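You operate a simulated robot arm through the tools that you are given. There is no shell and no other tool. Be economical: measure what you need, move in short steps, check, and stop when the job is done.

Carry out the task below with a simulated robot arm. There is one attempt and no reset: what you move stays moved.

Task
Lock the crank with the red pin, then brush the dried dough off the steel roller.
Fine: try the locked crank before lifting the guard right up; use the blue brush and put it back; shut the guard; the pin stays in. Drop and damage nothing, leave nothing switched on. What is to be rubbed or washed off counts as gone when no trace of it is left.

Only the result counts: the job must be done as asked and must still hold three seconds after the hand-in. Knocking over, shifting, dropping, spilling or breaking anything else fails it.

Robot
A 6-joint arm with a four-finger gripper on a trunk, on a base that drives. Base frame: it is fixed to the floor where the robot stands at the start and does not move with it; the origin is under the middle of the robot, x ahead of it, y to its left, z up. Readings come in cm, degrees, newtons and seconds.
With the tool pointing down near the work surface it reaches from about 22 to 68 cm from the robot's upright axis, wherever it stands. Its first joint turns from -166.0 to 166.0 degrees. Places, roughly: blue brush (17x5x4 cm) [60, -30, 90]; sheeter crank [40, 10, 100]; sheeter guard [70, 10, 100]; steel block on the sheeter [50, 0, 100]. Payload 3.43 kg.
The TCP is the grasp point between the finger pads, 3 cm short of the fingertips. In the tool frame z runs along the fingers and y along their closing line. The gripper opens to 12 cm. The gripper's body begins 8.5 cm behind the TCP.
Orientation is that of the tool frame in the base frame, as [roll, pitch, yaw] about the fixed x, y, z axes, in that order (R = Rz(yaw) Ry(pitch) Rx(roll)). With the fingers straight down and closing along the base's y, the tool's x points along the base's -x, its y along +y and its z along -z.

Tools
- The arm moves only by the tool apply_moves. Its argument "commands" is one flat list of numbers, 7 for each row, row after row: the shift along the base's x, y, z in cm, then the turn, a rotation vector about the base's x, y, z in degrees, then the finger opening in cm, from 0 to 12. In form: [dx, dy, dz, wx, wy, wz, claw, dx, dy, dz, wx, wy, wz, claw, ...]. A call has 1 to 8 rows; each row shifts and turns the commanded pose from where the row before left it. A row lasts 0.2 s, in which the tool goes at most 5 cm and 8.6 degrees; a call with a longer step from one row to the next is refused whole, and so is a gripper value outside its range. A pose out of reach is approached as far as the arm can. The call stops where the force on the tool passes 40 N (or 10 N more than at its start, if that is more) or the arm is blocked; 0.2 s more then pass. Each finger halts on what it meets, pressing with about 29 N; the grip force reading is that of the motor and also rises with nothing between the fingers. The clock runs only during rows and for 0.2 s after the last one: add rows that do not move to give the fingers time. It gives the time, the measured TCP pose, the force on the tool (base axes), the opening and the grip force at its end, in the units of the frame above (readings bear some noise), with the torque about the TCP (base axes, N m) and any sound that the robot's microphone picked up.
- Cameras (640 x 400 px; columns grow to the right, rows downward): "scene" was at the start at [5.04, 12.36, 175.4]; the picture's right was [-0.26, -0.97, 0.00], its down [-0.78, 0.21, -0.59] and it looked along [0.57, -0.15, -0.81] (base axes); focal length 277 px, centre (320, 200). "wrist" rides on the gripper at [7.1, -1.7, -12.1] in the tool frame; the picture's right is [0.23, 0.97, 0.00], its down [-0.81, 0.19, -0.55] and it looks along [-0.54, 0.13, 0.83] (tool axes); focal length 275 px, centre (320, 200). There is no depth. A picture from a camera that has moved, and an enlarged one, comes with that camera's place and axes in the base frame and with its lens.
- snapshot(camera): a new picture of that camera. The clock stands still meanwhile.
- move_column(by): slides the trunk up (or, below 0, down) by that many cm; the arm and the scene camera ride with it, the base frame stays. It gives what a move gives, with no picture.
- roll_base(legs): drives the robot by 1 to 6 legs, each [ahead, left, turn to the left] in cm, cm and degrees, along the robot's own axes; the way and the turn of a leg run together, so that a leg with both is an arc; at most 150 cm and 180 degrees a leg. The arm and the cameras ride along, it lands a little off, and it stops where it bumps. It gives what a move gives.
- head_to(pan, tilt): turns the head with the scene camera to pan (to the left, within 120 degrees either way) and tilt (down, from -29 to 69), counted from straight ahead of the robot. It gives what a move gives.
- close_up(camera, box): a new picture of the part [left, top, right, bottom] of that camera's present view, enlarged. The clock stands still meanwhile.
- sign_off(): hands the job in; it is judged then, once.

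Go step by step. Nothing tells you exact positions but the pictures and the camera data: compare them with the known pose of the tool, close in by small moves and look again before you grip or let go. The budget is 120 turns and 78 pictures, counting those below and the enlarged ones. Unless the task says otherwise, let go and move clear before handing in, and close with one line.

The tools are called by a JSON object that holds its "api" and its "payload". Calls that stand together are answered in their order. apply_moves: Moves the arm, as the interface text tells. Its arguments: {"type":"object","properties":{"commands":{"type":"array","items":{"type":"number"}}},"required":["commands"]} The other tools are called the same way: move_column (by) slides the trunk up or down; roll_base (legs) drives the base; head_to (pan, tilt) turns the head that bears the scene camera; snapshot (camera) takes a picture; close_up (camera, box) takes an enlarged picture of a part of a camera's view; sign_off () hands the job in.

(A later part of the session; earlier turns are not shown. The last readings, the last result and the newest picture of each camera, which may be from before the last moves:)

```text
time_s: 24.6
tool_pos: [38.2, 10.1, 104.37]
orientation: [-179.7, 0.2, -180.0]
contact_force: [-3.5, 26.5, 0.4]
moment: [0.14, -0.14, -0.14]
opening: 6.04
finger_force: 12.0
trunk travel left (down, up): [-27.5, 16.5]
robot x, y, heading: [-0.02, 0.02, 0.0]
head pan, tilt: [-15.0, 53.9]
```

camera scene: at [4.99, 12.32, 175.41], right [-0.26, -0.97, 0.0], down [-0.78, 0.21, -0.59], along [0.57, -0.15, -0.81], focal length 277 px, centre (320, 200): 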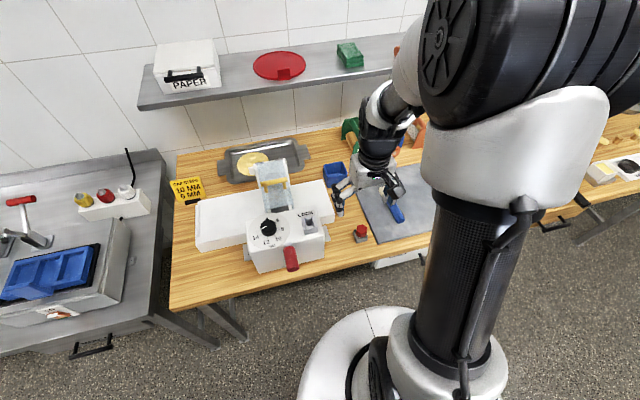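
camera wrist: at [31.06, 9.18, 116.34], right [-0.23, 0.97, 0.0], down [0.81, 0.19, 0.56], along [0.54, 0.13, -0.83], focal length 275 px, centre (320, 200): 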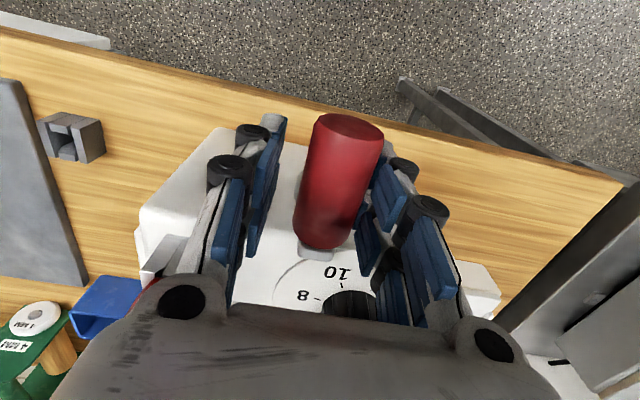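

Locked both ways. I'll free the handle, rise, and look at the guard.

{"api": "apply_moves", "payload": {"commands": [0, 0.8, 0, 0, 0, 0, 6, 0, 0.8, 0, 0, 0, 0, 8, 0, 0, 4, 0, 0, 0, 8, 0, 0, 4.5, 0, 0, 0, 8, 0, 0, 4.5, 0, 0, 0, 8, 2, 0, 4, 0, 0, 0, 8, 4, 0, 1, 0, 0, 0, 8, 3, 0, 0, 0, 0, 0, 8]}}

{"api": "snapshot", "payload": {"camera": "wrist"}}

{"api": "snapshot", "payload": {"camera": "scene"}}

```text
time_s: 26.4
tool_pos: [47.19, 11.46, 122.49]
orientation: [-180.0, 0.1, -179.9]
contact_force: [0.1, -0.7, 0.5]
moment: [0.02, 0.02, -0.03]
opening: 8.0
finger_force: 0.1
trunk travel left (down, up): [-27.5, 16.5]
robot x, y, heading: [-0.29, 0.08, 0.1]
head pan, tilt: [-15.0, 53.9]
```

```text
35 pictures are left
camera wrist: at [40.15, 9.72, 134.32], right [-0.23, 0.97, 0.0], down [0.81, 0.19, 0.55], along [0.54, 0.13, -0.83], focal length 275 px, centre (320, 200)
```

wrist: 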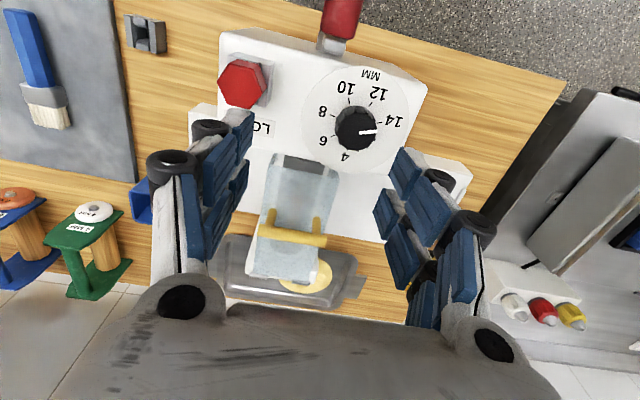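

```text
34 pictures are left
camera scene: at [5.12, 12.35, 175.39], right [-0.26, -0.97, 0.0], down [-0.78, 0.21, -0.59], along [0.57, -0.15, -0.81], focal length 277 px, centre (320, 200)
```

scene: 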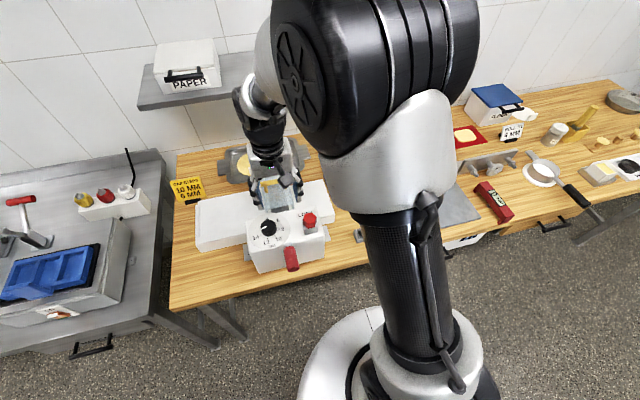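

{"api": "close_up", "payload": {"camera": "wrist", "box": [220, 130, 380, 310]}}

```text
2.22 times, centred on (300, 220) of wrist
camera zoom: at [40.15, 9.72, 134.32], right [-0.23, 0.97, 0.0], down [0.81, 0.19, 0.55], along [0.54, 0.13, -0.83], focal length 612 px, centre (364, 156)
```

zoom: 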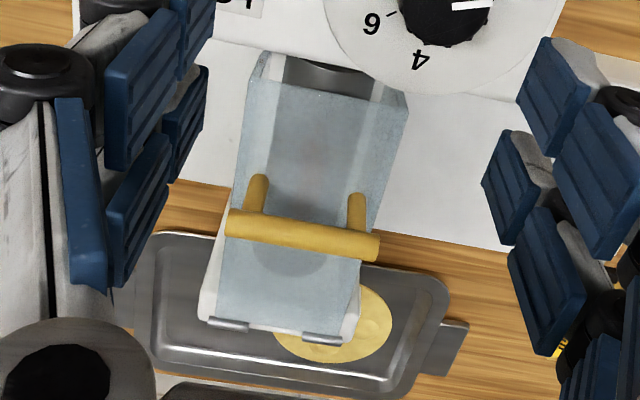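

The crank is locked. The guard (clear hood, hinged at the far end about y, x≈77) carries a yellow bar along y at about (64.2,11.8,107). I plan to cage the bar with the fingers closing in the x–z plane and swing it up, so I yaw 90° first.

{"api": "apply_moves", "payload": {"commands": [1, 0, 0, 0, 0, 8.5, 6, 1, 0, 0, 0, 0, 8.5, 4, 1, 0, 0, 0, 0, 8.5, 3, 1, 0, 0, 0, 0, 8.5, 3, 1, 0, 0, 0, 0, 8.5, 3, 1, 0, 0, 0, 0, 8.5, 3, 1, 0, 0, 0, 0, 8.5, 3, 1, 0, 0, 0, 0, 8.5, 3]}}

{"api": "apply_moves", "payload": {"commands": [0, 0, 0, 0, 0, 8, 3, 0, 0, 0, 0, 0, 8, 3, 0, 0, 0, 0, 0, 6, 3, 0, 0, 0, 0, -8, 0, 3, 0, 0, 0, 0, -8, 0, 3, 0, 0, 0, 0, -8, 0, 3, 0, 0, 0, 0, -8, 0, 3, 0, 0, 0, 0, -8, 0, 3]}}

{"api": "snapshot", "payload": {"camera": "wrist"}}

{"api": "snapshot", "payload": {"camera": "scene"}}

```text
time_s: 28.2
tool_pos: [55.14, 11.26, 122.3]
orientation: [-179.9, 0.1, -111.8]
contact_force: [-0.3, 0.8, 0.2]
moment: [0.0, 0.03, 0.01]
opening: 3.0
finger_force: 0.1
trunk travel left (down, up): [-27.5, 16.5]
robot x, y, heading: [0.05, 0.05, 0.1]
head pan, tilt: [-15.0, 53.9]
```

```text
time_s: 30.1
tool_pos: [55.29, 10.42, 122.24]
orientation: [-146.1, -1.8, -91.1]
contact_force: [-0.7, -0.4, -0.2]
moment: [0.03, 0.02, 0.0]
opening: 2.99
finger_force: 0.1
out of reach, approached as far as the arm can: row 8
trunk travel left (down, up): [-27.5, 16.5]
robot x, y, heading: [0.08, -0.26, -0.0]
head pan, tilt: [-15.0, 53.9]
```

```text
32 pictures are left
camera wrist: at [49.83, 3.69, 133.33], right [-0.81, -0.23, -0.54], down [-0.45, 0.83, 0.33], along [0.37, 0.51, -0.78], focal length 275 px, centre (320, 200)
```

wrist: 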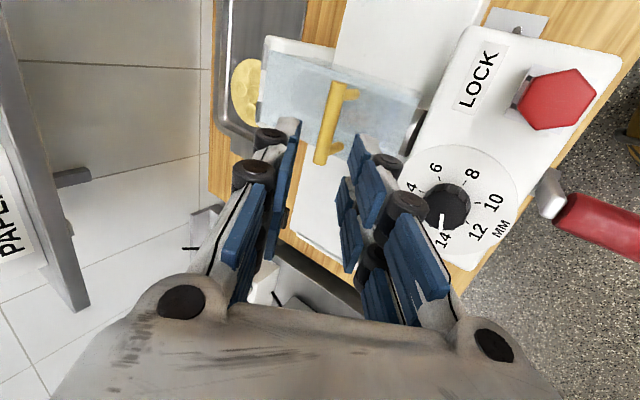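

```text
31 pictures are left
camera scene: at [5.0, 12.36, 175.4], right [-0.26, -0.97, 0.0], down [-0.78, 0.21, -0.59], along [0.57, -0.15, -0.81], focal length 277 px, centre (320, 200)
```

scene: 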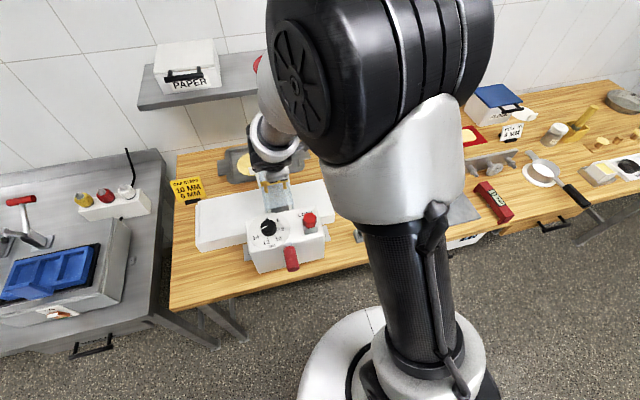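

The tool reached ~34° forward tilt, enough. The bar is visible ahead of the fingers; I'll close in along the tool axis to about 8 cm short of the bar and look again.

{"api": "apply_moves", "payload": {"commands": [1, 0.3, -2, 0, 0, 0, 4, 1, 0.3, -2, 0, 0, 0, 4, 1.1, 0.3, -2, 0, 0, 0, 4, 1.1, 0.3, -2, 0, 0, 0, 4, 0, 0, 0, 0, 0, 0, 4]}}

{"api": "snapshot", "payload": {"camera": "wrist"}}

```text
time_s: 31.2
tool_pos: [59.32, 11.61, 114.29]
orientation: [-146.1, -1.7, -91.4]
contact_force: [-0.2, 0.4, -1.0]
moment: [0.01, 0.01, 0.0]
opening: 3.98
finger_force: 0.0
trunk travel left (down, up): [-27.5, 16.5]
robot x, y, heading: [-0.2, -0.11, 0.1]
head pan, tilt: [-15.0, 53.9]
```

```text
30 pictures are left
camera wrist: at [54.05, 4.92, 125.5], right [-0.81, -0.23, -0.54], down [-0.45, 0.83, 0.33], along [0.37, 0.51, -0.78], focal length 275 px, centre (320, 200)
```

wrist: 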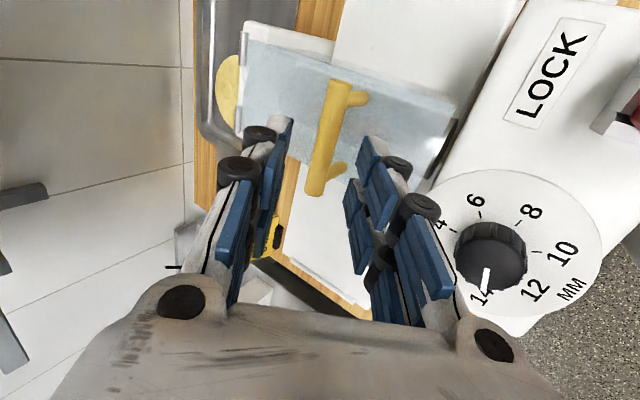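

Bar confirmed at about (64,11.8,106.7), centred between the fingers. Moving in along the tool axis.

{"api": "apply_moves", "payload": {"commands": [1.2, 0, -2, 0, 0, 0, 4, 1.2, 0.1, -2, 0, 0, 0, 4, 0.8, 0.1, -1.4, 0, 0, 0, 4, 0.4, 0, -0.7, 0, 0, 0, 4, 0, 0, 0, 0, 0, 0, 4]}}

{"api": "close_up", "payload": {"camera": "wrist", "box": [200, 40, 480, 260]}}

```text
time_s: 32.5
tool_pos: [63.03, 11.84, 108.33]
orientation: [-146.0, -1.7, -91.2]
contact_force: [-2.4, 0.4, 6.2]
moment: [0.13, 0.16, 0.03]
opening: 3.98
finger_force: 0.0
trunk travel left (down, up): [-27.5, 16.5]
robot x, y, heading: [0.1, 0.11, 0.2]
head pan, tilt: [-15.0, 53.9]
```

```text
1.82 times, centred on (340, 150) of wrist
camera zoom: at [57.66, 5.06, 119.33], right [-0.81, -0.23, -0.54], down [-0.45, 0.83, 0.33], along [0.37, 0.51, -0.78], focal length 500 px, centre (284, 291)
```

zoom: 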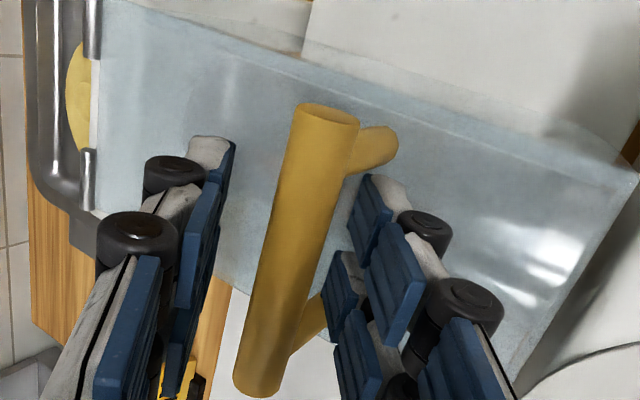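

Near fingertip lightly touches the panel. I'll back off 0.4 cm along the tool and close on the bar.

{"api": "apply_moves", "payload": {"commands": [-0.2, 0, 0.35, 0, 0, 0, 4, 0, 0, 0, 0, 0, 0, 2.5, 0, 0, 0, 0, 0, 0, 1, 0, 0, 0, 0, 0, 0, 1, 0, 0, 0, 0, 0, 0, 1]}}

{"api": "close_up", "payload": {"camera": "wrist", "box": [200, 40, 480, 260]}}

```text
time_s: 33.6
tool_pos: [62.93, 11.78, 108.64]
orientation: [-146.1, -1.8, -91.2]
contact_force: [-0.8, 0.1, -1.5]
moment: [-0.09, -0.01, 0.2]
opening: 1.44
finger_force: 41.1
trunk travel left (down, up): [-27.5, 16.5]
robot x, y, heading: [0.16, -0.22, 0.0]
head pan, tilt: [-15.0, 53.9]
```

```text
1.82 times, centred on (340, 150) of wrist
camera zoom: at [57.51, 5.01, 119.55], right [-0.81, -0.23, -0.54], down [-0.45, 0.83, 0.33], along [0.37, 0.51, -0.78], focal length 500 px, centre (284, 291)
```

zoom: 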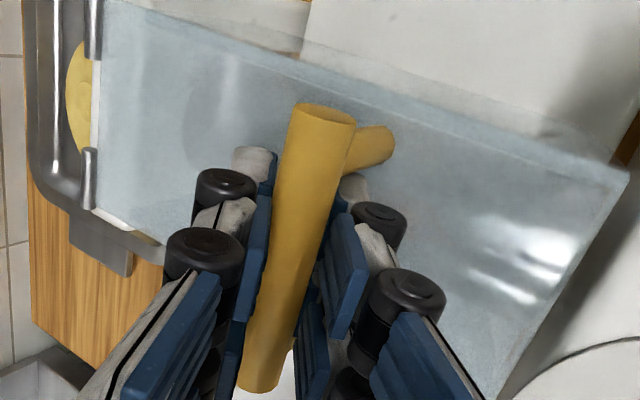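

Bar is 1.44 cm thick and held. I'll loosen to a cage and swing up the first ~20° along the arc.

{"api": "apply_moves", "payload": {"commands": [0.4, 0, 1.1, 0, 0, 0, 1.7, 0.5, 0, 1.15, 0, 0, 0, 1.7, 0.6, 0, 1.1, 0, 0, 0, 1.7, 0.65, 0, 1, 0, 0, 0, 1.7, 0, 0, 0, 0, 0, 0, 1.7]}}

{"api": "snapshot", "payload": {"camera": "wrist"}}

```text
time_s: 34.9
tool_pos: [65.09, 11.63, 112.82]
orientation: [-146.1, -1.8, -91.2]
contact_force: [-3.2, -1.1, -2.0]
moment: [-0.04, 0.0, 0.02]
opening: 1.86
finger_force: 1.4
trunk travel left (down, up): [-27.5, 16.5]
robot x, y, heading: [0.07, -0.1, 0.1]
head pan, tilt: [-15.0, 53.9]
```

```text
27 pictures are left
camera wrist: at [59.75, 4.93, 124.02], right [-0.81, -0.23, -0.54], down [-0.45, 0.83, 0.33], along [0.37, 0.51, -0.78], focal length 275 px, centre (320, 200)
```

wrist: 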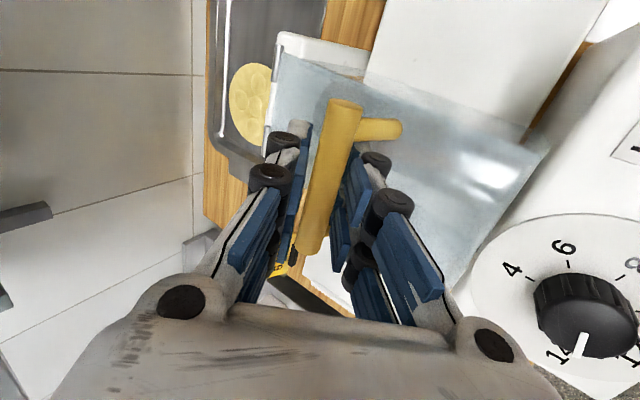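

The guard follows with ~4 N. Continuing along the arc.

{"api": "apply_moves", "payload": {"commands": [0.75, 0, 0.95, 0, 0, 0, 1.7, 0.86, 0, 0.88, 0, 0, 0, 1.7, 0.92, 0, 0.8, 0, 0, 0, 1.7, 0.97, 0, 0.72, 0, 0, 0, 1.7, 1.05, 0, 0.6, 0, 0, 0, 1.7, 1.08, 0, 0.55, 0, 0, 0, 1.7, 0, 0, 0, 0, 0, 0, 1.7]}}

{"api": "snapshot", "payload": {"camera": "wrist"}}

{"api": "close_up", "payload": {"camera": "scene", "box": [190, 110, 350, 230]}}

```text
time_s: 36.5
tool_pos: [70.66, 11.76, 117.42]
orientation: [-146.0, -1.7, -91.3]
contact_force: [-0.6, 0.9, -0.9]
moment: [0.06, 0.0, -0.03]
opening: 1.8
finger_force: 0.8
trunk travel left (down, up): [-27.5, 16.5]
robot x, y, heading: [0.0, -0.19, 0.1]
head pan, tilt: [-15.0, 53.9]
```

```text
26 pictures are left
camera wrist: at [65.41, 5.04, 128.45], right [-0.81, -0.23, -0.54], down [-0.45, 0.83, 0.33], along [0.37, 0.51, -0.78], focal length 275 px, centre (320, 200)
```

wrist: 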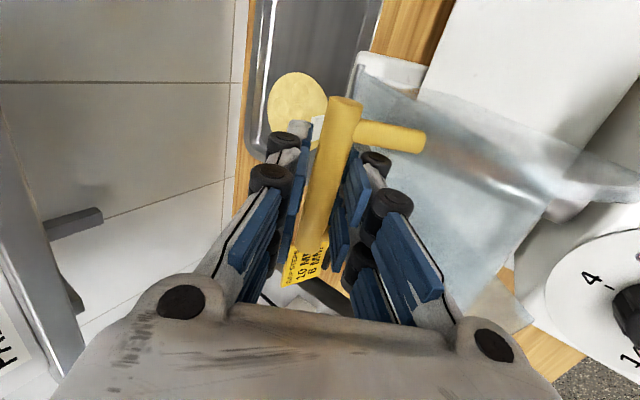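

```text
3.33 times, centred on (270, 170) of scene
camera zoom: at [5.03, 12.37, 175.4], right [-0.26, -0.97, 0.0], down [-0.78, 0.21, -0.59], along [0.57, -0.15, -0.81], focal length 923 px, centre (487, 300)
```

zoom: 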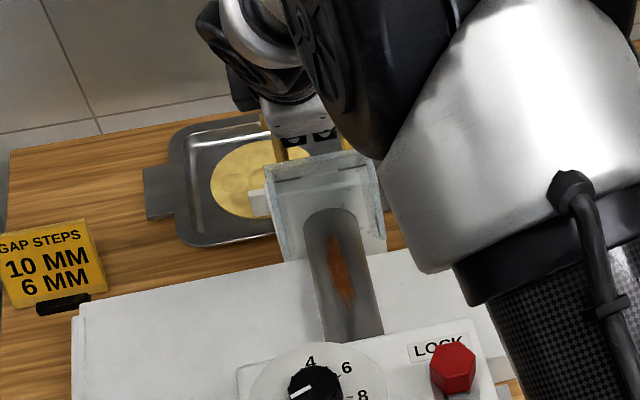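

The roller with brown dried dough shows beneath. Continuing, easing the tool upright a little so the panel won't meet the gripper.

{"api": "apply_moves", "payload": {"commands": [1.15, 0, 0.45, 0, 2, 0, 1.7, 1.2, 0, 0.4, 0, 3, 0, 1.7, 1.3, 0, 0.3, 0, 3, 0, 1.7, 1.3, 0, 0.2, 0, 3, 0, 1.7, 0, 0, 0, 0, 0, 0, 1.7]}}

{"api": "close_up", "payload": {"camera": "scene", "box": [190, 80, 350, 200]}}

{"api": "snapshot", "payload": {"camera": "wrist"}}

```text
time_s: 37.6
tool_pos: [75.65, 11.74, 118.74]
orientation: [-157.1, -2.0, -90.9]
contact_force: [-1.4, 0.6, -0.3]
moment: [-0.01, 0.01, -0.03]
opening: 1.76
finger_force: 0.4
trunk travel left (down, up): [-27.5, 16.5]
robot x, y, heading: [0.34, -0.14, 0.1]
head pan, tilt: [-15.0, 53.9]
```

```text
3.33 times, centred on (270, 140) of scene
camera zoom: at [5.0, 12.36, 175.4], right [-0.26, -0.97, 0.0], down [-0.78, 0.21, -0.59], along [0.57, -0.15, -0.81], focal length 923 px, centre (487, 400)
```

zoom: 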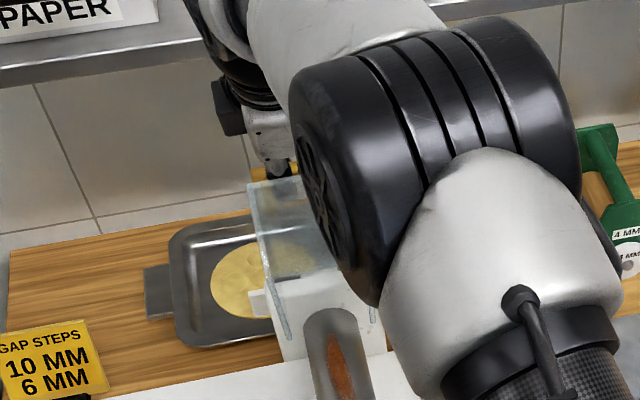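

```text
23 pictures are left
camera wrist: at [72.58, 4.95, 130.68], right [-0.9, -0.23, -0.37], down [-0.38, 0.83, 0.41], along [0.21, 0.51, -0.83], focal length 275 px, centre (320, 200)
```

wrist: 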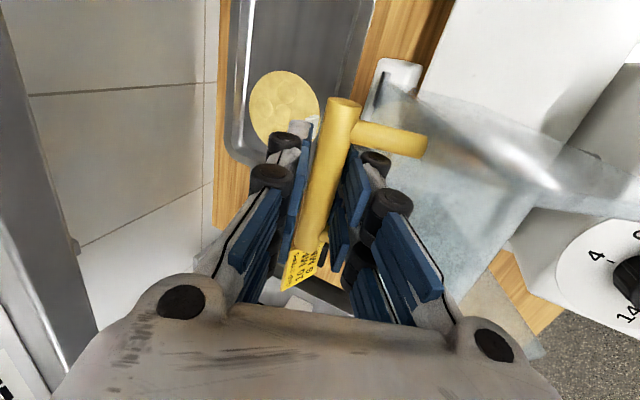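

About 70° open. I keep clear of the wall shelf (front edge near x≈88+), so only about 4 cm more, with the tool more upright.

{"api": "apply_moves", "payload": {"commands": [1.2, 0, 0.1, 0, 3, 0, 1.7, 1.2, 0, 0.05, 0, 3, 0, 1.7, 1.1, 0, 0, 0, 3, 0, 1.7, 0.8, 0, 0, 0, 2, 0, 1.7, 0, 0, 0, 0, 0, 0, 1.7]}}

{"api": "snapshot", "payload": {"camera": "wrist"}}

```text
time_s: 38.9
tool_pos: [76.43, 11.46, 118.58]
orientation: [-165.1, -2.0, -90.5]
contact_force: [0.1, 0.6, 1.1]
moment: [0.03, -0.04, -0.02]
opening: 1.7
finger_force: 0.1
out of reach, approached as far as the arm can: row 2, 3, 4
trunk travel left (down, up): [-27.5, 16.5]
robot x, y, heading: [-0.11, 0.28, 0.0]
head pan, tilt: [-15.0, 53.9]
```

```text
22 pictures are left
camera wrist: at [74.93, 4.67, 130.81], right [-0.94, -0.23, -0.24], down [-0.32, 0.83, 0.46], along [0.1, 0.51, -0.86], focal length 275 px, centre (320, 200)
```

wrist: 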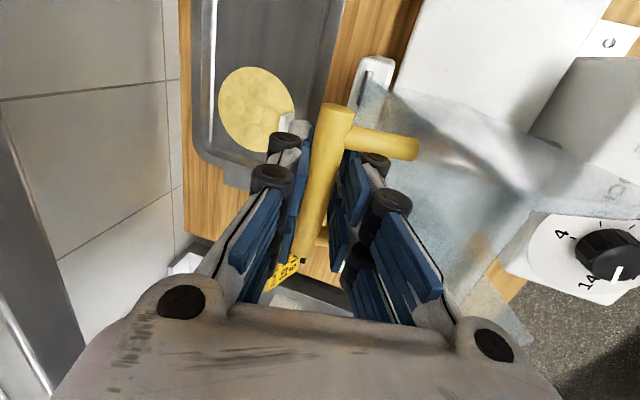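

The arm is at its reach with guard ~72° open. There's no load, so I'll open the cage slightly to see whether the guard stays by itself.

{"api": "apply_moves", "payload": {"commands": [0, 0, 0, 0, 0, 0, 2.4, 0, 0, 0, 0, 0, 0, 3.2, 0, 0, 0, 0, 0, 0, 3.2, 0, 0, 0, 0, 0, 0, 3.2]}}

{"api": "snapshot", "payload": {"camera": "wrist"}}

```text
time_s: 39.9
tool_pos: [76.35, 11.47, 118.54]
orientation: [-165.1, -2.1, -90.6]
contact_force: [-0.7, 0.2, -0.2]
moment: [0.0, -0.03, 0.03]
opening: 3.21
finger_force: 0.1
trunk travel left (down, up): [-27.5, 16.5]
robot x, y, heading: [-0.15, 0.27, -0.0]
head pan, tilt: [-15.0, 53.9]
```

```text
21 pictures are left
camera wrist: at [74.92, 4.68, 130.84], right [-0.94, -0.23, -0.24], down [-0.32, 0.83, 0.46], along [0.1, 0.51, -0.86], focal length 275 px, centre (320, 200)
```

wrist: 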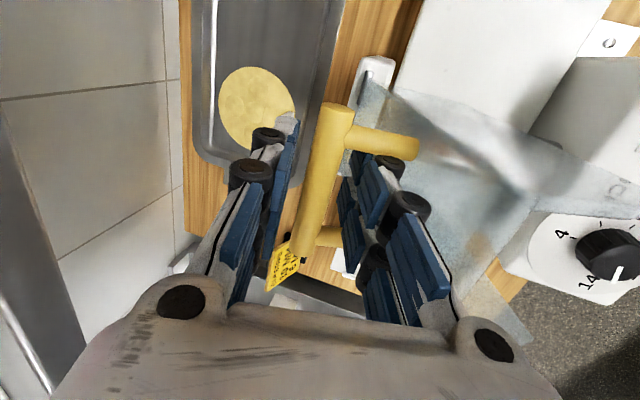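

The guard stays up on its own hinge friction. Withdrawing along the tool axis, then bringing the tool upright and back towards the brush.

{"api": "apply_moves", "payload": {"commands": [-0.8, 0, 3, 0, 0, 0, 3.2, -0.8, 0, 3, 0, 0, 0, 3.2, -0.9, 0, 3.4, 0, 0, 0, 3.2, -0.9, 0, 3.4, 0, 0, 0, 3.2, -3, -2, 1, 0, 0, -8, 4, -3, -3, 0, 0, 0, -8, 5, -2.5, -4, 0, 0, 0, -8, 6, -2, -4, 0, 0, 0, -8, 6]}}

{"api": "snapshot", "payload": {"camera": "scene"}}

```text
time_s: 41.6
tool_pos: [62.12, -1.68, 132.37]
orientation: [-165.1, -2.0, -122.6]
contact_force: [-0.7, 0.0, 0.6]
moment: [-0.01, -0.02, -0.01]
opening: 6.0
finger_force: 0.1
trunk travel left (down, up): [-27.5, 16.5]
robot x, y, heading: [-0.44, -0.16, 0.1]
head pan, tilt: [-15.0, 53.9]
```

```text
20 pictures are left
camera scene: at [4.96, 12.25, 175.41], right [-0.26, -0.97, 0.0], down [-0.78, 0.21, -0.59], along [0.57, -0.15, -0.81], focal length 277 px, centre (320, 200)
```

scene: 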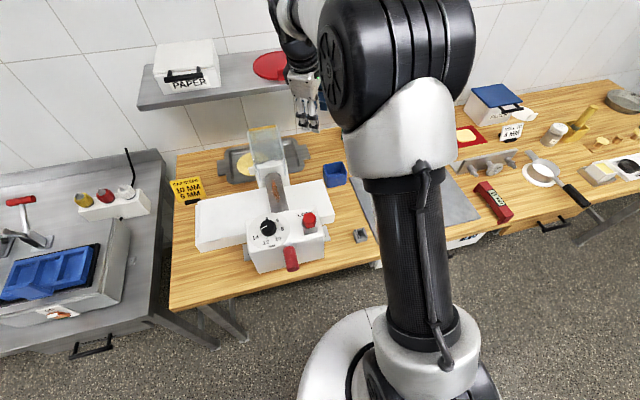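

Guard stands open and stays. Now over to the brush, straightening the tool.

{"api": "apply_moves", "payload": {"commands": [-1.2, -3.5, 0, 4.85, 5.75, 0, 7, -1.2, -3.5, 0, 4.85, 5.75, 0, 7, -1.3, -3.5, -2, 0, 0, -8.2, 7, -1.3, -3.5, -2, 0, 0, -8.2, 7, -1.3, -3.5, -3, 0, 0, -8.2, 7, -1.3, -3.5, -3, 0, 0, -8.2, 7, -1.3, -3.5, -3, 0, 0, -8.2, 7, -1.3, -2.5, -3, 0, 0, -8.2, 7]}}

{"api": "apply_moves", "payload": {"commands": [0, 0, -2, 0, 0, -8.2, 7, 0, 0, -1, 0, 0, 0, 7]}}

{"api": "snapshot", "payload": {"camera": "wrist"}}

```text
time_s: 43.5
tool_pos: [52.41, -28.9, 116.37]
orientation: [-180.0, 0.0, -171.6]
contact_force: [-0.1, 0.1, 0.2]
moment: [0.03, 0.04, 0.0]
opening: 6.98
finger_force: 0.1
trunk travel left (down, up): [-27.5, 16.5]
robot x, y, heading: [-0.23, 0.1, -0.3]
head pan, tilt: [-15.0, 53.9]
```

```text
time_s: 44.0
tool_pos: [52.41, -28.54, 113.43]
orientation: [-179.9, 0.0, -179.8]
contact_force: [-0.6, -0.1, -0.8]
moment: [0.0, 0.01, 0.01]
opening: 7.0
finger_force: 0.0
trunk travel left (down, up): [-27.5, 16.5]
robot x, y, heading: [-0.01, -0.02, -0.0]
head pan, tilt: [-15.0, 53.9]
```

```text
19 pictures are left
camera wrist: at [45.3, -30.37, 125.38], right [-0.23, 0.97, 0.0], down [0.81, 0.19, 0.55], along [0.54, 0.13, -0.83], focal length 275 px, centre (320, 200)
```

wrist: 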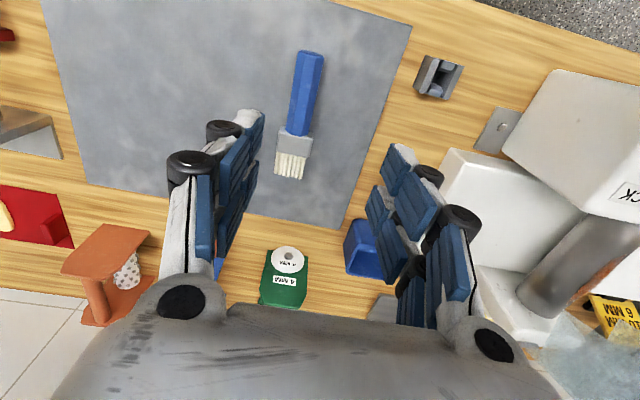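

Brush lies along x: handle x 49–58, y≈-30.5, bristles to x≈66. Moving above the handle's forward part and lowering.

{"api": "apply_moves", "payload": {"commands": [1, -1.2, -4, 0, 0, 0, 7, 0.6, -0.7, -4, 0, 0, 0, 7, 0, 0, -4, 0, 0, 0, 7, 0, 0, -4, 0, 0, 0, 6.5, 0, 0, -3, 0, 0, 0, 6, 0, 0, 0, 0, 0, 0, 6]}}

{"api": "snapshot", "payload": {"camera": "wrist"}}

```text
time_s: 45.5
tool_pos: [53.77, -30.73, 94.32]
orientation: [180.0, 0.0, -179.7]
contact_force: [0.7, -0.3, -0.5]
moment: [0.0, -0.03, -0.01]
opening: 6.01
finger_force: 0.1
trunk travel left (down, up): [-27.5, 16.5]
robot x, y, heading: [-0.2, 0.34, 0.1]
head pan, tilt: [-15.0, 53.9]
```

```text
18 pictures are left
camera wrist: at [46.82, -32.41, 106.28], right [-0.23, 0.97, 0.0], down [0.81, 0.2, 0.55], along [0.54, 0.13, -0.83], focal length 275 px, centre (320, 200)
```

wrist: 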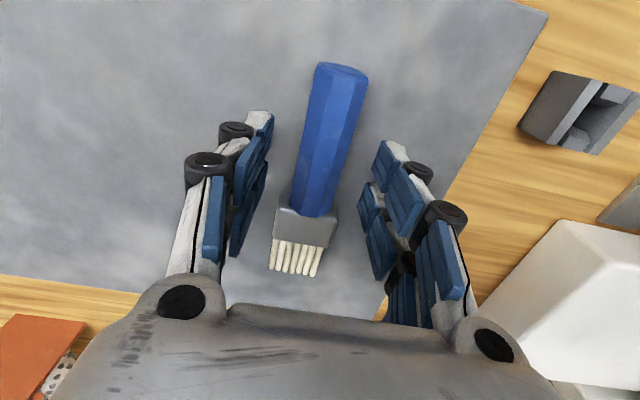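

Centred. Lowering to grip.

{"api": "apply_moves", "payload": {"commands": [0, 0.1, -1.3, 0, 0, 0, 6, 0, 0, -0.8, 0, 0, 0, 6, 0, 0, -0.5, 0, 0, 0, 6, 0, 0, 0, 0, 0, 0, 6]}}

{"api": "close_up", "payload": {"camera": "wrist", "box": [180, 60, 460, 260]}}

```text
time_s: 46.5
tool_pos: [53.75, -30.41, 91.82]
orientation: [180.0, 0.0, -179.7]
contact_force: [-0.1, 0.1, -0.3]
moment: [-0.05, 0.02, 0.03]
opening: 6.0
finger_force: 0.1
trunk travel left (down, up): [-27.5, 16.5]
robot x, y, heading: [-0.09, -0.08, 0.1]
head pan, tilt: [-15.0, 53.9]
```

```text
2.00 times, centred on (320, 160) of wrist
camera zoom: at [46.85, -32.14, 103.78], right [-0.23, 0.97, 0.0], down [0.81, 0.2, 0.55], along [0.54, 0.13, -0.83], focal length 551 px, centre (320, 280)
```

zoom: 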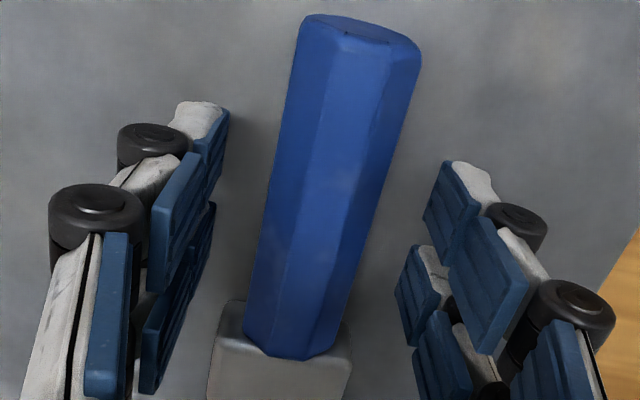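

{"api": "apply_moves", "payload": {"commands": [0, 0, -0.5, 0, 0, 0, 6, 0, 0, 0, 0, 0, 0, 4.5, 0, 0, 0, 0, 0, 0, 3, 0, 0, 0, 0, 0, 0, 1.5, 0, 0, 0, 0, 0, 0, 1.5, 0, 0, 0, 0, 0, 0, 1.5]}}

```text
time_s: 47.9
tool_pos: [54.0, -30.36, 91.34]
orientation: [180.0, 0.1, -179.7]
contact_force: [0.2, -0.1, 1.3]
moment: [-0.03, -0.03, -0.01]
opening: 3.09
finger_force: 29.3
trunk travel left (down, up): [-27.5, 16.5]
robot x, y, heading: [0.22, -0.11, 0.1]
head pan, tilt: [-15.0, 53.9]
```

Brush gripped (3.1 cm). Lifting it straight up.

{"api": "apply_moves", "payload": {"commands": [0, 0, 1, 0, 0, 0, 1.5, 0, 0, 3, 0, 0, 0, 1.5, 0, 0, 4.5, 0, 0, 0, 1.5, 0, 0, 4.5, 0, 0, 0, 1.5, 0, 0, 4.5, 0, 0, 0, 1.5, 0, 0, 4.5, 0, 0, 0, 1.5, 0, 0, 0, 0, 0, 0, 1.5]}}

{"api": "snapshot", "payload": {"camera": "wrist"}}

{"api": "snapshot", "payload": {"camera": "scene"}}

```text
time_s: 49.5
tool_pos: [53.96, -30.34, 113.45]
orientation: [-180.0, -0.2, -179.7]
contact_force: [0.4, 0.0, -0.9]
moment: [0.07, 0.05, 0.02]
opening: 3.07
finger_force: 29.1
trunk travel left (down, up): [-27.5, 16.5]
robot x, y, heading: [-0.01, -0.02, 0.0]
head pan, tilt: [-15.0, 53.9]
```

```text
16 pictures are left
camera wrist: at [46.94, -32.12, 125.36], right [-0.23, 0.97, 0.0], down [0.81, 0.2, 0.55], along [0.54, 0.13, -0.83], focal length 275 px, centre (320, 200)
```

wrist: 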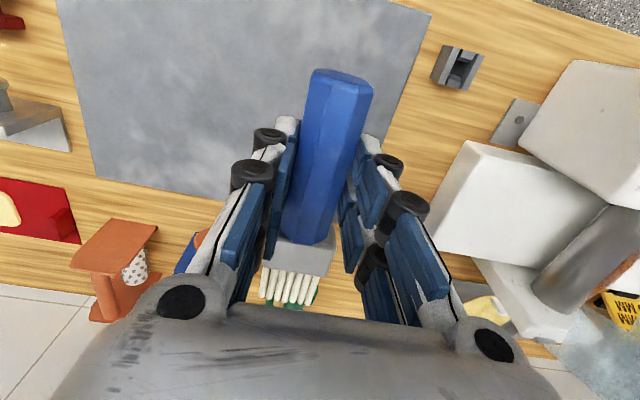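

```text
15 pictures are left
camera scene: at [5.1, 12.32, 175.4], right [-0.26, -0.97, 0.0], down [-0.78, 0.21, -0.59], along [0.57, -0.15, -0.81], focal length 277 px, centre (320, 200)
```

scene: 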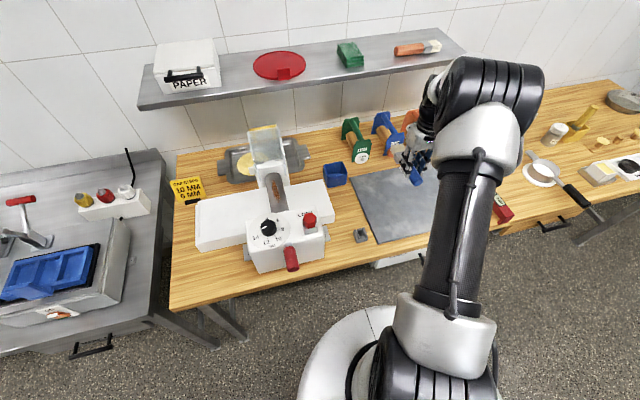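

Brush held well; bristle tips about 11.5 cm ahead and 1.6 cm below the TCP. A zoom on the roller to place the dough.

{"api": "close_up", "payload": {"camera": "scene", "box": [235, 120, 335, 220]}}

```text
4.00 times, centred on (285, 170) of scene
camera zoom: at [5.1, 12.32, 175.4], right [-0.26, -0.97, 0.0], down [-0.78, 0.21, -0.59], along [0.57, -0.15, -0.81], focal length 1107 px, centre (460, 320)
```

zoom: 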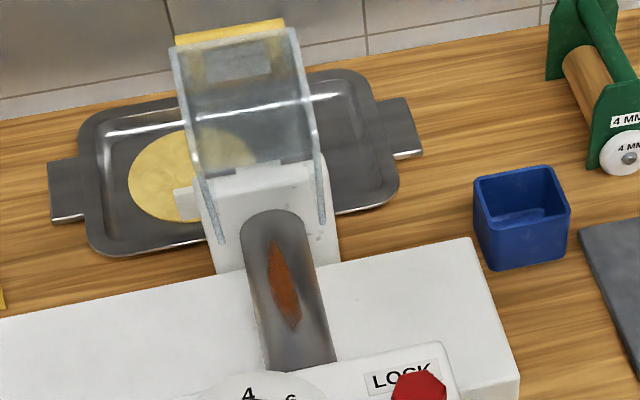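

Dough lies on top of the roller, x≈61–70.5, y≈10.3–12.7. I'll turn the brush to point along +y and bring it over from the −y side, keeping clear of the guard.

{"api": "apply_moves", "payload": {"commands": [0, 1, 0, 0, 0, 8.2, 1.5, 0, 1, 0, 0, 0, 8.2, 1.5, 0, 1, 0, 0, 0, 8.2, 1.5, 0.5, 1, 0, 0, 0, 8.2, 1.5, 0.5, 2, 0, 0, 0, 8.2, 1.5, 1, 2, 0, 0, 0, 8.2, 1.5, 1, 2, 0, 0, 0, 8.2, 1.5, 1, 2, 0, 0, 0, 8.2, 1.5]}}

{"api": "apply_moves", "payload": {"commands": [1, 2, 0, 0, 0, 8.2, 1.5, 1, 2, 0, 0, 0, 8.2, 1.5, 1, 2, 0, 0, 0, 7.7, 1.5, 1, 3, 0, 0, 0, 0, 1.5, 1, 3, 0, 0, 0, 0, 1.5, 1, 4, 0, 0, 0, 0, 1.5, 0.5, 4, 0, 0, 0, 0, 1.5, 0, 0, 0, 0, 0, 0, 1.5]}}

{"api": "snapshot", "payload": {"camera": "wrist"}}

```text
time_s: 51.2
tool_pos: [57.94, -18.22, 113.21]
orientation: [-180.0, 0.1, -114.1]
contact_force: [-0.1, 0.4, -1.1]
moment: [-0.01, -0.01, -0.02]
opening: 3.07
finger_force: 29.0
trunk travel left (down, up): [-27.5, 16.5]
robot x, y, heading: [0.11, -0.02, 0.1]
head pan, tilt: [-15.0, 53.9]
```

```text
time_s: 52.8
tool_pos: [63.97, -1.9, 113.34]
orientation: [179.9, -1.1, -90.5]
contact_force: [-1.6, -19.2, 0.4]
moment: [-0.27, -0.01, -0.3]
opening: 3.1
finger_force: 28.6
trunk travel left (down, up): [-27.5, 16.5]
robot x, y, heading: [0.06, -0.22, -0.2]
head pan, tilt: [-15.0, 53.9]
stopped in row 7: the force on the tool passed its limit at 66 N (the readings are from after the stop); the commanded pose is now the measured one
```

```text
13 pictures are left
camera wrist: at [65.8, -8.74, 125.6], right [-0.98, -0.22, 0.01], down [-0.18, 0.82, 0.54], along [-0.12, 0.52, -0.84], focal length 275 px, centre (320, 200)
```

wrist: 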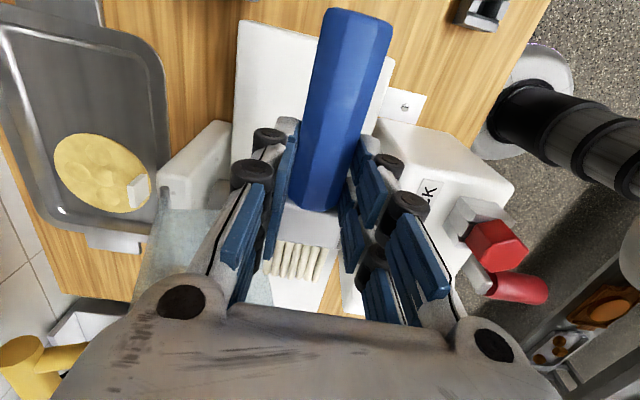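

The brush bumped something at tip y≈9.6, probably the raised hood's side flange. Backing off straight away and looking.

{"api": "apply_moves", "payload": {"commands": [0, -2, 0, 0, 0, 0, 1.5, 0, -3, 0, 0, 0, 0, 1.5, 0, 0, 0, 0, 0, 0, 1.5]}}

{"api": "close_up", "payload": {"camera": "scene", "box": [220, 90, 380, 220]}}

{"api": "snapshot", "payload": {"camera": "wrist"}}

```text
time_s: 53.6
tool_pos: [64.23, -6.02, 113.44]
orientation: [179.9, -0.9, -90.3]
contact_force: [-0.6, 0.6, -0.5]
moment: [0.0, 0.03, 0.01]
opening: 3.11
finger_force: 29.2
trunk travel left (down, up): [-27.5, 16.5]
robot x, y, heading: [0.24, 0.02, -0.3]
head pan, tilt: [-15.0, 53.9]
```

```text
3.08 times, centred on (300, 155) of scene
camera zoom: at [5.07, 12.41, 175.39], right [-0.26, -0.97, 0.0], down [-0.78, 0.21, -0.59], along [0.57, -0.15, -0.81], focal length 852 px, centre (382, 338)
```

zoom: 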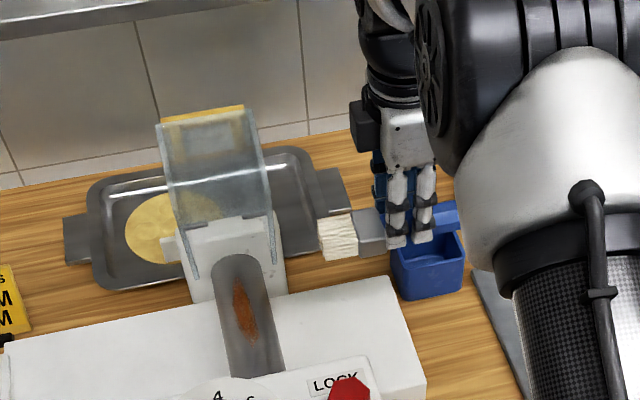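

```text
11 pictures are left
camera wrist: at [65.85, -13.08, 125.5], right [-0.97, -0.23, 0.01], down [-0.19, 0.82, 0.54], along [-0.13, 0.53, -0.84], focal length 275 px, centre (320, 200)
```

wrist: 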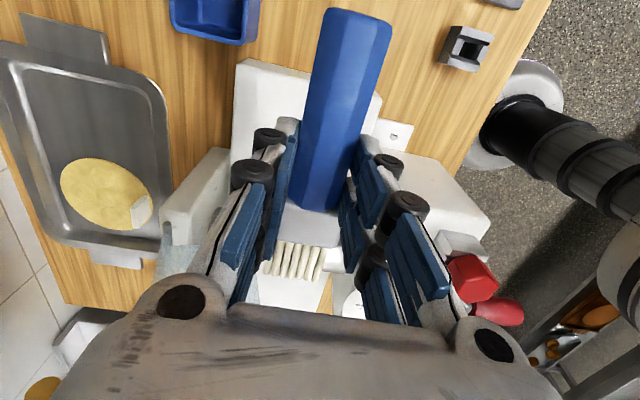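

The hood's flanges overhang because it is only ~72° open. I'll bring the hand (brush pointing +y) in front of the hood and push it fully open with the gripper body against the hood's top.

{"api": "apply_moves", "payload": {"commands": [-3.5, 0, 0.5, 0, 0, 0, 1.5, -3.5, 0, 0.3, 0, 0, 0, 1.5, -3, 2, 0, 0, 0, 0, 1.5, 0, 3.5, 0, 0, 0, 0, 1.5, 0, 3.5, 0, 0, 0, 0, 1.5, 0, 3.5, 0, 0, 0, 0, 1.5, 0, 3.2, 0, 0, 0, 0, 1.5, 0, 0, 0, 0, 0, 0, 1.5]}}

{"api": "apply_moves", "payload": {"commands": [0, 1.8, 0, 0, 0, 0, 1.5, 0.8, 0, -0.6, 0, 0, 0, 1.5, 0.8, 0, -0.6, 0, 0, 0, 1.5, 0.8, 0, -0.6, 0, 0, 0, 1.5, 0.6, 0, 0, 0, 0, 0, 1.5, 0, 0, 0, 0, 0, 0, 1.5]}}

{"api": "snapshot", "payload": {"camera": "scene"}}

```text
time_s: 55.4
tool_pos: [54.09, 9.3, 114.28]
orientation: [179.9, -0.9, -90.3]
contact_force: [0.1, -0.8, 0.0]
moment: [0.0, -0.01, 0.04]
opening: 3.06
finger_force: 28.9
trunk travel left (down, up): [-27.5, 16.5]
robot x, y, heading: [-0.27, -0.11, 0.0]
head pan, tilt: [-15.0, 53.9]
```

```text
time_s: 56.8
tool_pos: [57.07, 11.24, 112.36]
orientation: [180.0, -0.9, -90.3]
contact_force: [-0.2, 0.3, -1.3]
moment: [0.01, 0.0, 0.0]
opening: 3.08
finger_force: 28.9
trunk travel left (down, up): [-27.5, 16.5]
robot x, y, heading: [0.1, -0.03, -0.2]
head pan, tilt: [-15.0, 53.9]
```

```text
10 pictures are left
camera scene: at [5.07, 12.26, 175.4], right [-0.26, -0.97, 0.0], down [-0.78, 0.21, -0.59], along [0.57, -0.15, -0.81], focal length 277 px, centre (320, 200)
```

scene: 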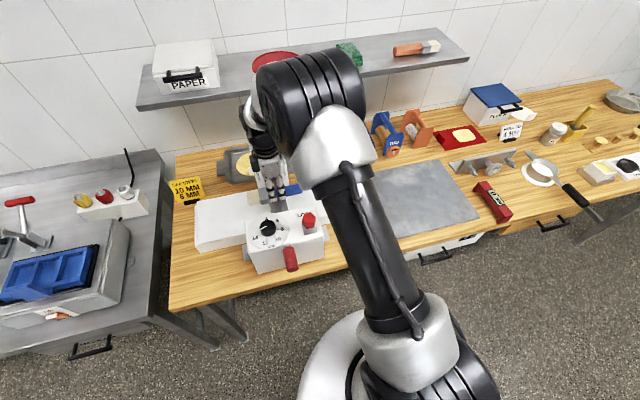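

In place, no contact yet. Pushing +x in small steps, watching force.

{"api": "apply_moves", "payload": {"commands": [0.8, 0, -0.2, 0, 0, 0, 1.5, 0.8, 0, -0.2, 0, 0, 0, 1.5, 0.8, 0, -0.2, 0, 0, 0, 1.5, 0.8, 0, 0, 0, 0, 0, 1.5, 0.8, 0, 0, 0, 0, 0, 1.5]}}

{"api": "apply_moves", "payload": {"commands": [0.8, 0, 0, 0, 0, 0, 1.5, 0.8, 0, 0, 0, 0, 0, 1.5, 0.8, 0, 0, 0, 0, 0, 1.5]}}

```text
time_s: 58.0
tool_pos: [61.07, 11.19, 111.84]
orientation: [180.0, -0.9, -90.4]
contact_force: [-0.2, -0.4, -1.1]
moment: [0.0, 0.01, 0.02]
opening: 3.08
finger_force: 28.9
trunk travel left (down, up): [-27.5, 16.5]
robot x, y, heading: [-0.54, 0.17, -0.0]
head pan, tilt: [-15.0, 53.9]
```

```text
time_s: 58.8
tool_pos: [63.55, 11.27, 111.81]
orientation: [179.9, -0.9, -90.3]
contact_force: [0.4, 0.1, -0.3]
moment: [-0.03, -0.02, 0.0]
opening: 3.07
finger_force: 28.4
trunk travel left (down, up): [-27.5, 16.5]
robot x, y, heading: [-0.02, -0.12, -0.2]
head pan, tilt: [-15.0, 53.9]
```

{"api": "apply_moves", "payload": {"commands": [0.7, 0, 0, 0, 0, 0, 1.5, 0.7, 0, 0, 0, 0, 0, 1.5]}}

{"api": "close_up", "payload": {"camera": "scene", "box": [220, 100, 340, 220]}}

```text
time_s: 59.4
tool_pos: [64.96, 11.29, 111.84]
orientation: [179.9, -0.9, -90.5]
contact_force: [-5.8, -0.3, -0.1]
moment: [0.0, 0.11, 0.3]
opening: 3.09
finger_force: 29.0
trunk travel left (down, up): [-27.5, 16.5]
robot x, y, heading: [-0.08, -0.13, 0.0]
head pan, tilt: [-15.0, 53.9]
```

```text
3.33 times, centred on (280, 160) of scene
camera zoom: at [4.97, 12.28, 175.4], right [-0.26, -0.97, 0.0], down [-0.78, 0.21, -0.59], along [0.57, -0.15, -0.81], focal length 923 px, centre (453, 333)
```

zoom: 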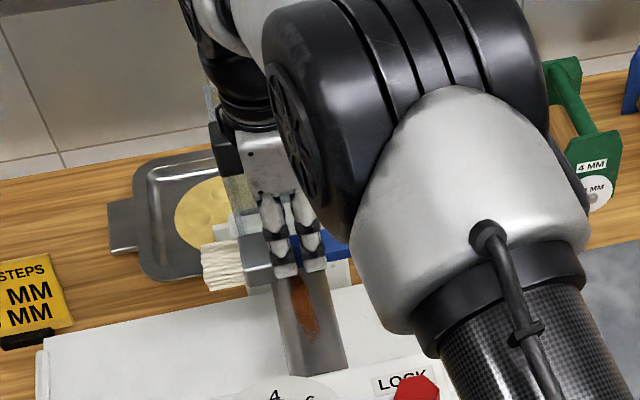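

Contact is the ferrule on the +y flange (y≈16). I'd rather push with the finger itself: back off, shift to y≈16.1 and higher, and push there.

{"api": "apply_moves", "payload": {"commands": [-1.5, 0, 0, 0, 0, 0, 1.5, -1.5, 1.6, 1.5, 0, 0, 0, 1.5, 0, 1.6, 1.5, 0, 0, 0, 1.5, 0, 1.6, 1.5, 0, 0, 0, 1.5, 1, 0, 0, 0, 0, 0, 1.5, 0.8, 0, 0, 0, 0, 0, 1.5, 0.8, 0, 0, 0, 0, 0, 1.5, 0.6, 0, 0, 0, 0, 0, 1.5]}}

{"api": "apply_moves", "payload": {"commands": [0.7, 0, 0, 0, 0, 0, 1.5, 0.7, 0, 0, 0, 0, 0, 1.5]}}

```text
time_s: 60.4
tool_pos: [61.61, 14.43, 115.14]
orientation: [179.7, -1.4, -90.9]
contact_force: [-0.2, 1.4, -1.7]
moment: [-0.15, -0.07, -0.01]
opening: 3.08
finger_force: 28.9
trunk travel left (down, up): [-27.5, 16.5]
robot x, y, heading: [-0.11, -0.08, -0.3]
head pan, tilt: [-15.0, 53.9]
stopped in row 4: the force on the tool passed its limit at 47 N (the readings are from after the stop); the commanded pose is now the measured one
```

```text
time_s: 61.0
tool_pos: [63.19, 13.58, 115.31]
orientation: [179.8, -1.3, -91.1]
contact_force: [-5.7, -17.9, 8.3]
moment: [1.23, -0.62, -0.46]
opening: 3.11
finger_force: 29.0
trunk travel left (down, up): [-27.5, 16.5]
robot x, y, heading: [-0.18, -0.06, -0.2]
head pan, tilt: [-15.0, 53.9]
```

The gripper body met the inner side of the +y flange. Backing out: −y, then −x.

{"api": "apply_moves", "payload": {"commands": [-0.5, -1, 0, 0, 0, 0, 1.5, -1.5, -1, 0, 0, 0, 0, 1.5, -2.5, 0, 0, 0, 0, 0, 1.5, -2.5, 0, 0, 0, 0, 0, 1.5, -1.5, 0, 0, 0, 0, 0, 1.5, 0, 0, 0, 0, 0, 0, 1.5]}}

{"api": "close_up", "payload": {"camera": "scene", "box": [220, 100, 340, 220]}}

```text
time_s: 62.4
tool_pos: [54.73, 12.16, 114.97]
orientation: [179.8, -1.3, -91.0]
contact_force: [-0.3, -0.9, -1.3]
moment: [-0.01, 0.04, 0.01]
opening: 3.07
finger_force: 28.5
trunk travel left (down, up): [-27.5, 16.5]
robot x, y, heading: [-0.4, -0.09, -0.3]
head pan, tilt: [-15.0, 53.9]
```

```text
3.33 times, centred on (280, 160) of scene
camera zoom: at [5.15, 12.2, 175.4], right [-0.26, -0.96, 0.0], down [-0.78, 0.21, -0.59], along [0.57, -0.16, -0.81], focal length 923 px, centre (453, 333)
```

zoom: 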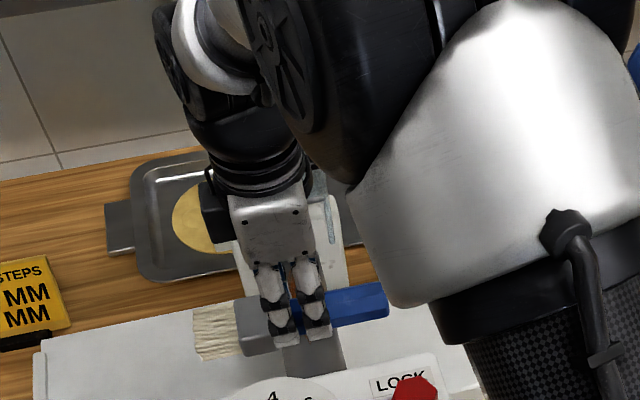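

Brush still firmly held. I'll push the hood by its flange edges gently near its top with the brush handle level at z≈117, where little force is needed.

{"api": "apply_moves", "payload": {"commands": [1.5, -0.3, 2, 0, 0, 0, 1.5, 2, 0, 2, 0, 0, 0, 1.5, 1.5, 0, 0, 0, 0, 0, 1.5, 1, 0, 0, 0, 0, 0, 1.5, 1, 0, 0, 0, 0, 0, 1.5, 0.6, 0, 0, 0, 0, 0, 1.5, 0, 0, 0, 0, 0, 0, 1.5]}}

```text
time_s: 64.0
tool_pos: [62.55, 11.79, 119.12]
orientation: [179.7, -1.4, -91.0]
contact_force: [0.7, -0.6, -0.3]
moment: [0.01, 0.04, 0.01]
opening: 3.07
finger_force: 28.8
trunk travel left (down, up): [-27.5, 16.5]
robot x, y, heading: [0.33, -0.03, -0.2]
head pan, tilt: [-15.0, 53.9]
```

{"api": "apply_moves", "payload": {"commands": [0.5, 0, 0, 0, 0, 0, 1.5, 0.5, 0, 0, 0, 0, 0, 1.5, 0.5, 0, 0, 0, 0, 0, 1.5, 0.5, 0, 0, 0, 0, 0, 1.5]}}

```text
time_s: 65.0
tool_pos: [64.43, 11.76, 119.21]
orientation: [179.7, -1.2, -91.0]
contact_force: [-1.0, 0.6, -1.0]
moment: [0.0, 0.04, 0.08]
opening: 3.09
finger_force: 29.0
trunk travel left (down, up): [-27.5, 16.5]
robot x, y, heading: [-0.38, -0.2, -0.4]
head pan, tilt: [-15.0, 53.9]
```

{"api": "apply_moves", "payload": {"commands": [0.5, 0, 0, 0, 0, 0, 1.5, 0.5, 0, 0, 0, 0, 0, 1.5, 0.5, 0, 0, 0, 0, 0, 1.5, 0.5, 0, 0, 0, 0, 0, 1.5]}}

```text
time_s: 66.0
tool_pos: [66.32, 11.83, 119.34]
orientation: [179.7, -1.3, -90.9]
contact_force: [-1.9, 0.9, -0.1]
moment: [-0.01, 0.04, 0.11]
opening: 3.07
finger_force: 28.7
trunk travel left (down, up): [-27.5, 16.5]
robot x, y, heading: [0.13, 0.09, 0.0]
head pan, tilt: [-15.0, 53.9]
```

The hood is moving with only ~2 N. Continuing.

{"api": "apply_moves", "payload": {"commands": [0.6, 0, 0, 0, 0, 0, 1.5, 0.6, 0, 0, 0, 0, 0, 1.5, 0.6, 0, 0, 0, 0, 0, 1.5, 0.6, 0, 0, 0, 0, 0, 1.5]}}

{"api": "apply_moves", "payload": {"commands": [0.5, 0, 0, 0, 0, 0, 1.5, 0.5, 0, 0, 0, 0, 0, 1.5, 0.5, 0, 0, 0, 0, 0, 1.5]}}

{"api": "close_up", "payload": {"camera": "scene", "box": [200, 80, 360, 200]}}

```text
time_s: 67.0
tool_pos: [68.34, 11.77, 119.24]
orientation: [179.5, -1.4, -90.9]
contact_force: [-17.7, -1.5, 2.2]
moment: [0.11, 0.59, 0.76]
opening: 3.1
finger_force: 29.1
trunk travel left (down, up): [-27.5, 16.5]
robot x, y, heading: [0.27, -0.26, -0.4]
head pan, tilt: [-15.0, 53.9]
```

```text
time_s: 67.5
tool_pos: [68.46, 11.77, 119.26]
orientation: [178.4, -1.4, -90.6]
contact_force: [-23.1, -0.7, 4.0]
moment: [0.14, 0.75, 1.0]
opening: 3.1
finger_force: 28.1
trunk travel left (down, up): [-27.5, 16.5]
robot x, y, heading: [0.12, -0.12, -0.1]
head pan, tilt: [-15.0, 53.9]
stopped in row 2: the force on the tool passed its limit at 43 N (the readings are from after the stop); the commanded pose is now the measured one
```

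```text
3.33 times, centred on (280, 140) of scene
camera zoom: at [4.59, 12.15, 175.43], right [-0.26, -0.96, 0.0], down [-0.78, 0.21, -0.59], along [0.57, -0.15, -0.81], focal length 923 px, centre (453, 400)
```

zoom: 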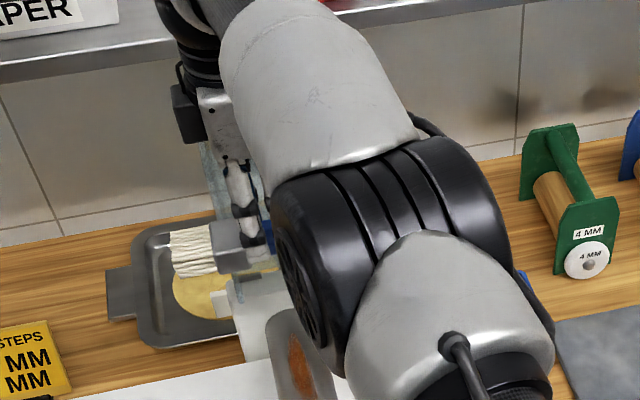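

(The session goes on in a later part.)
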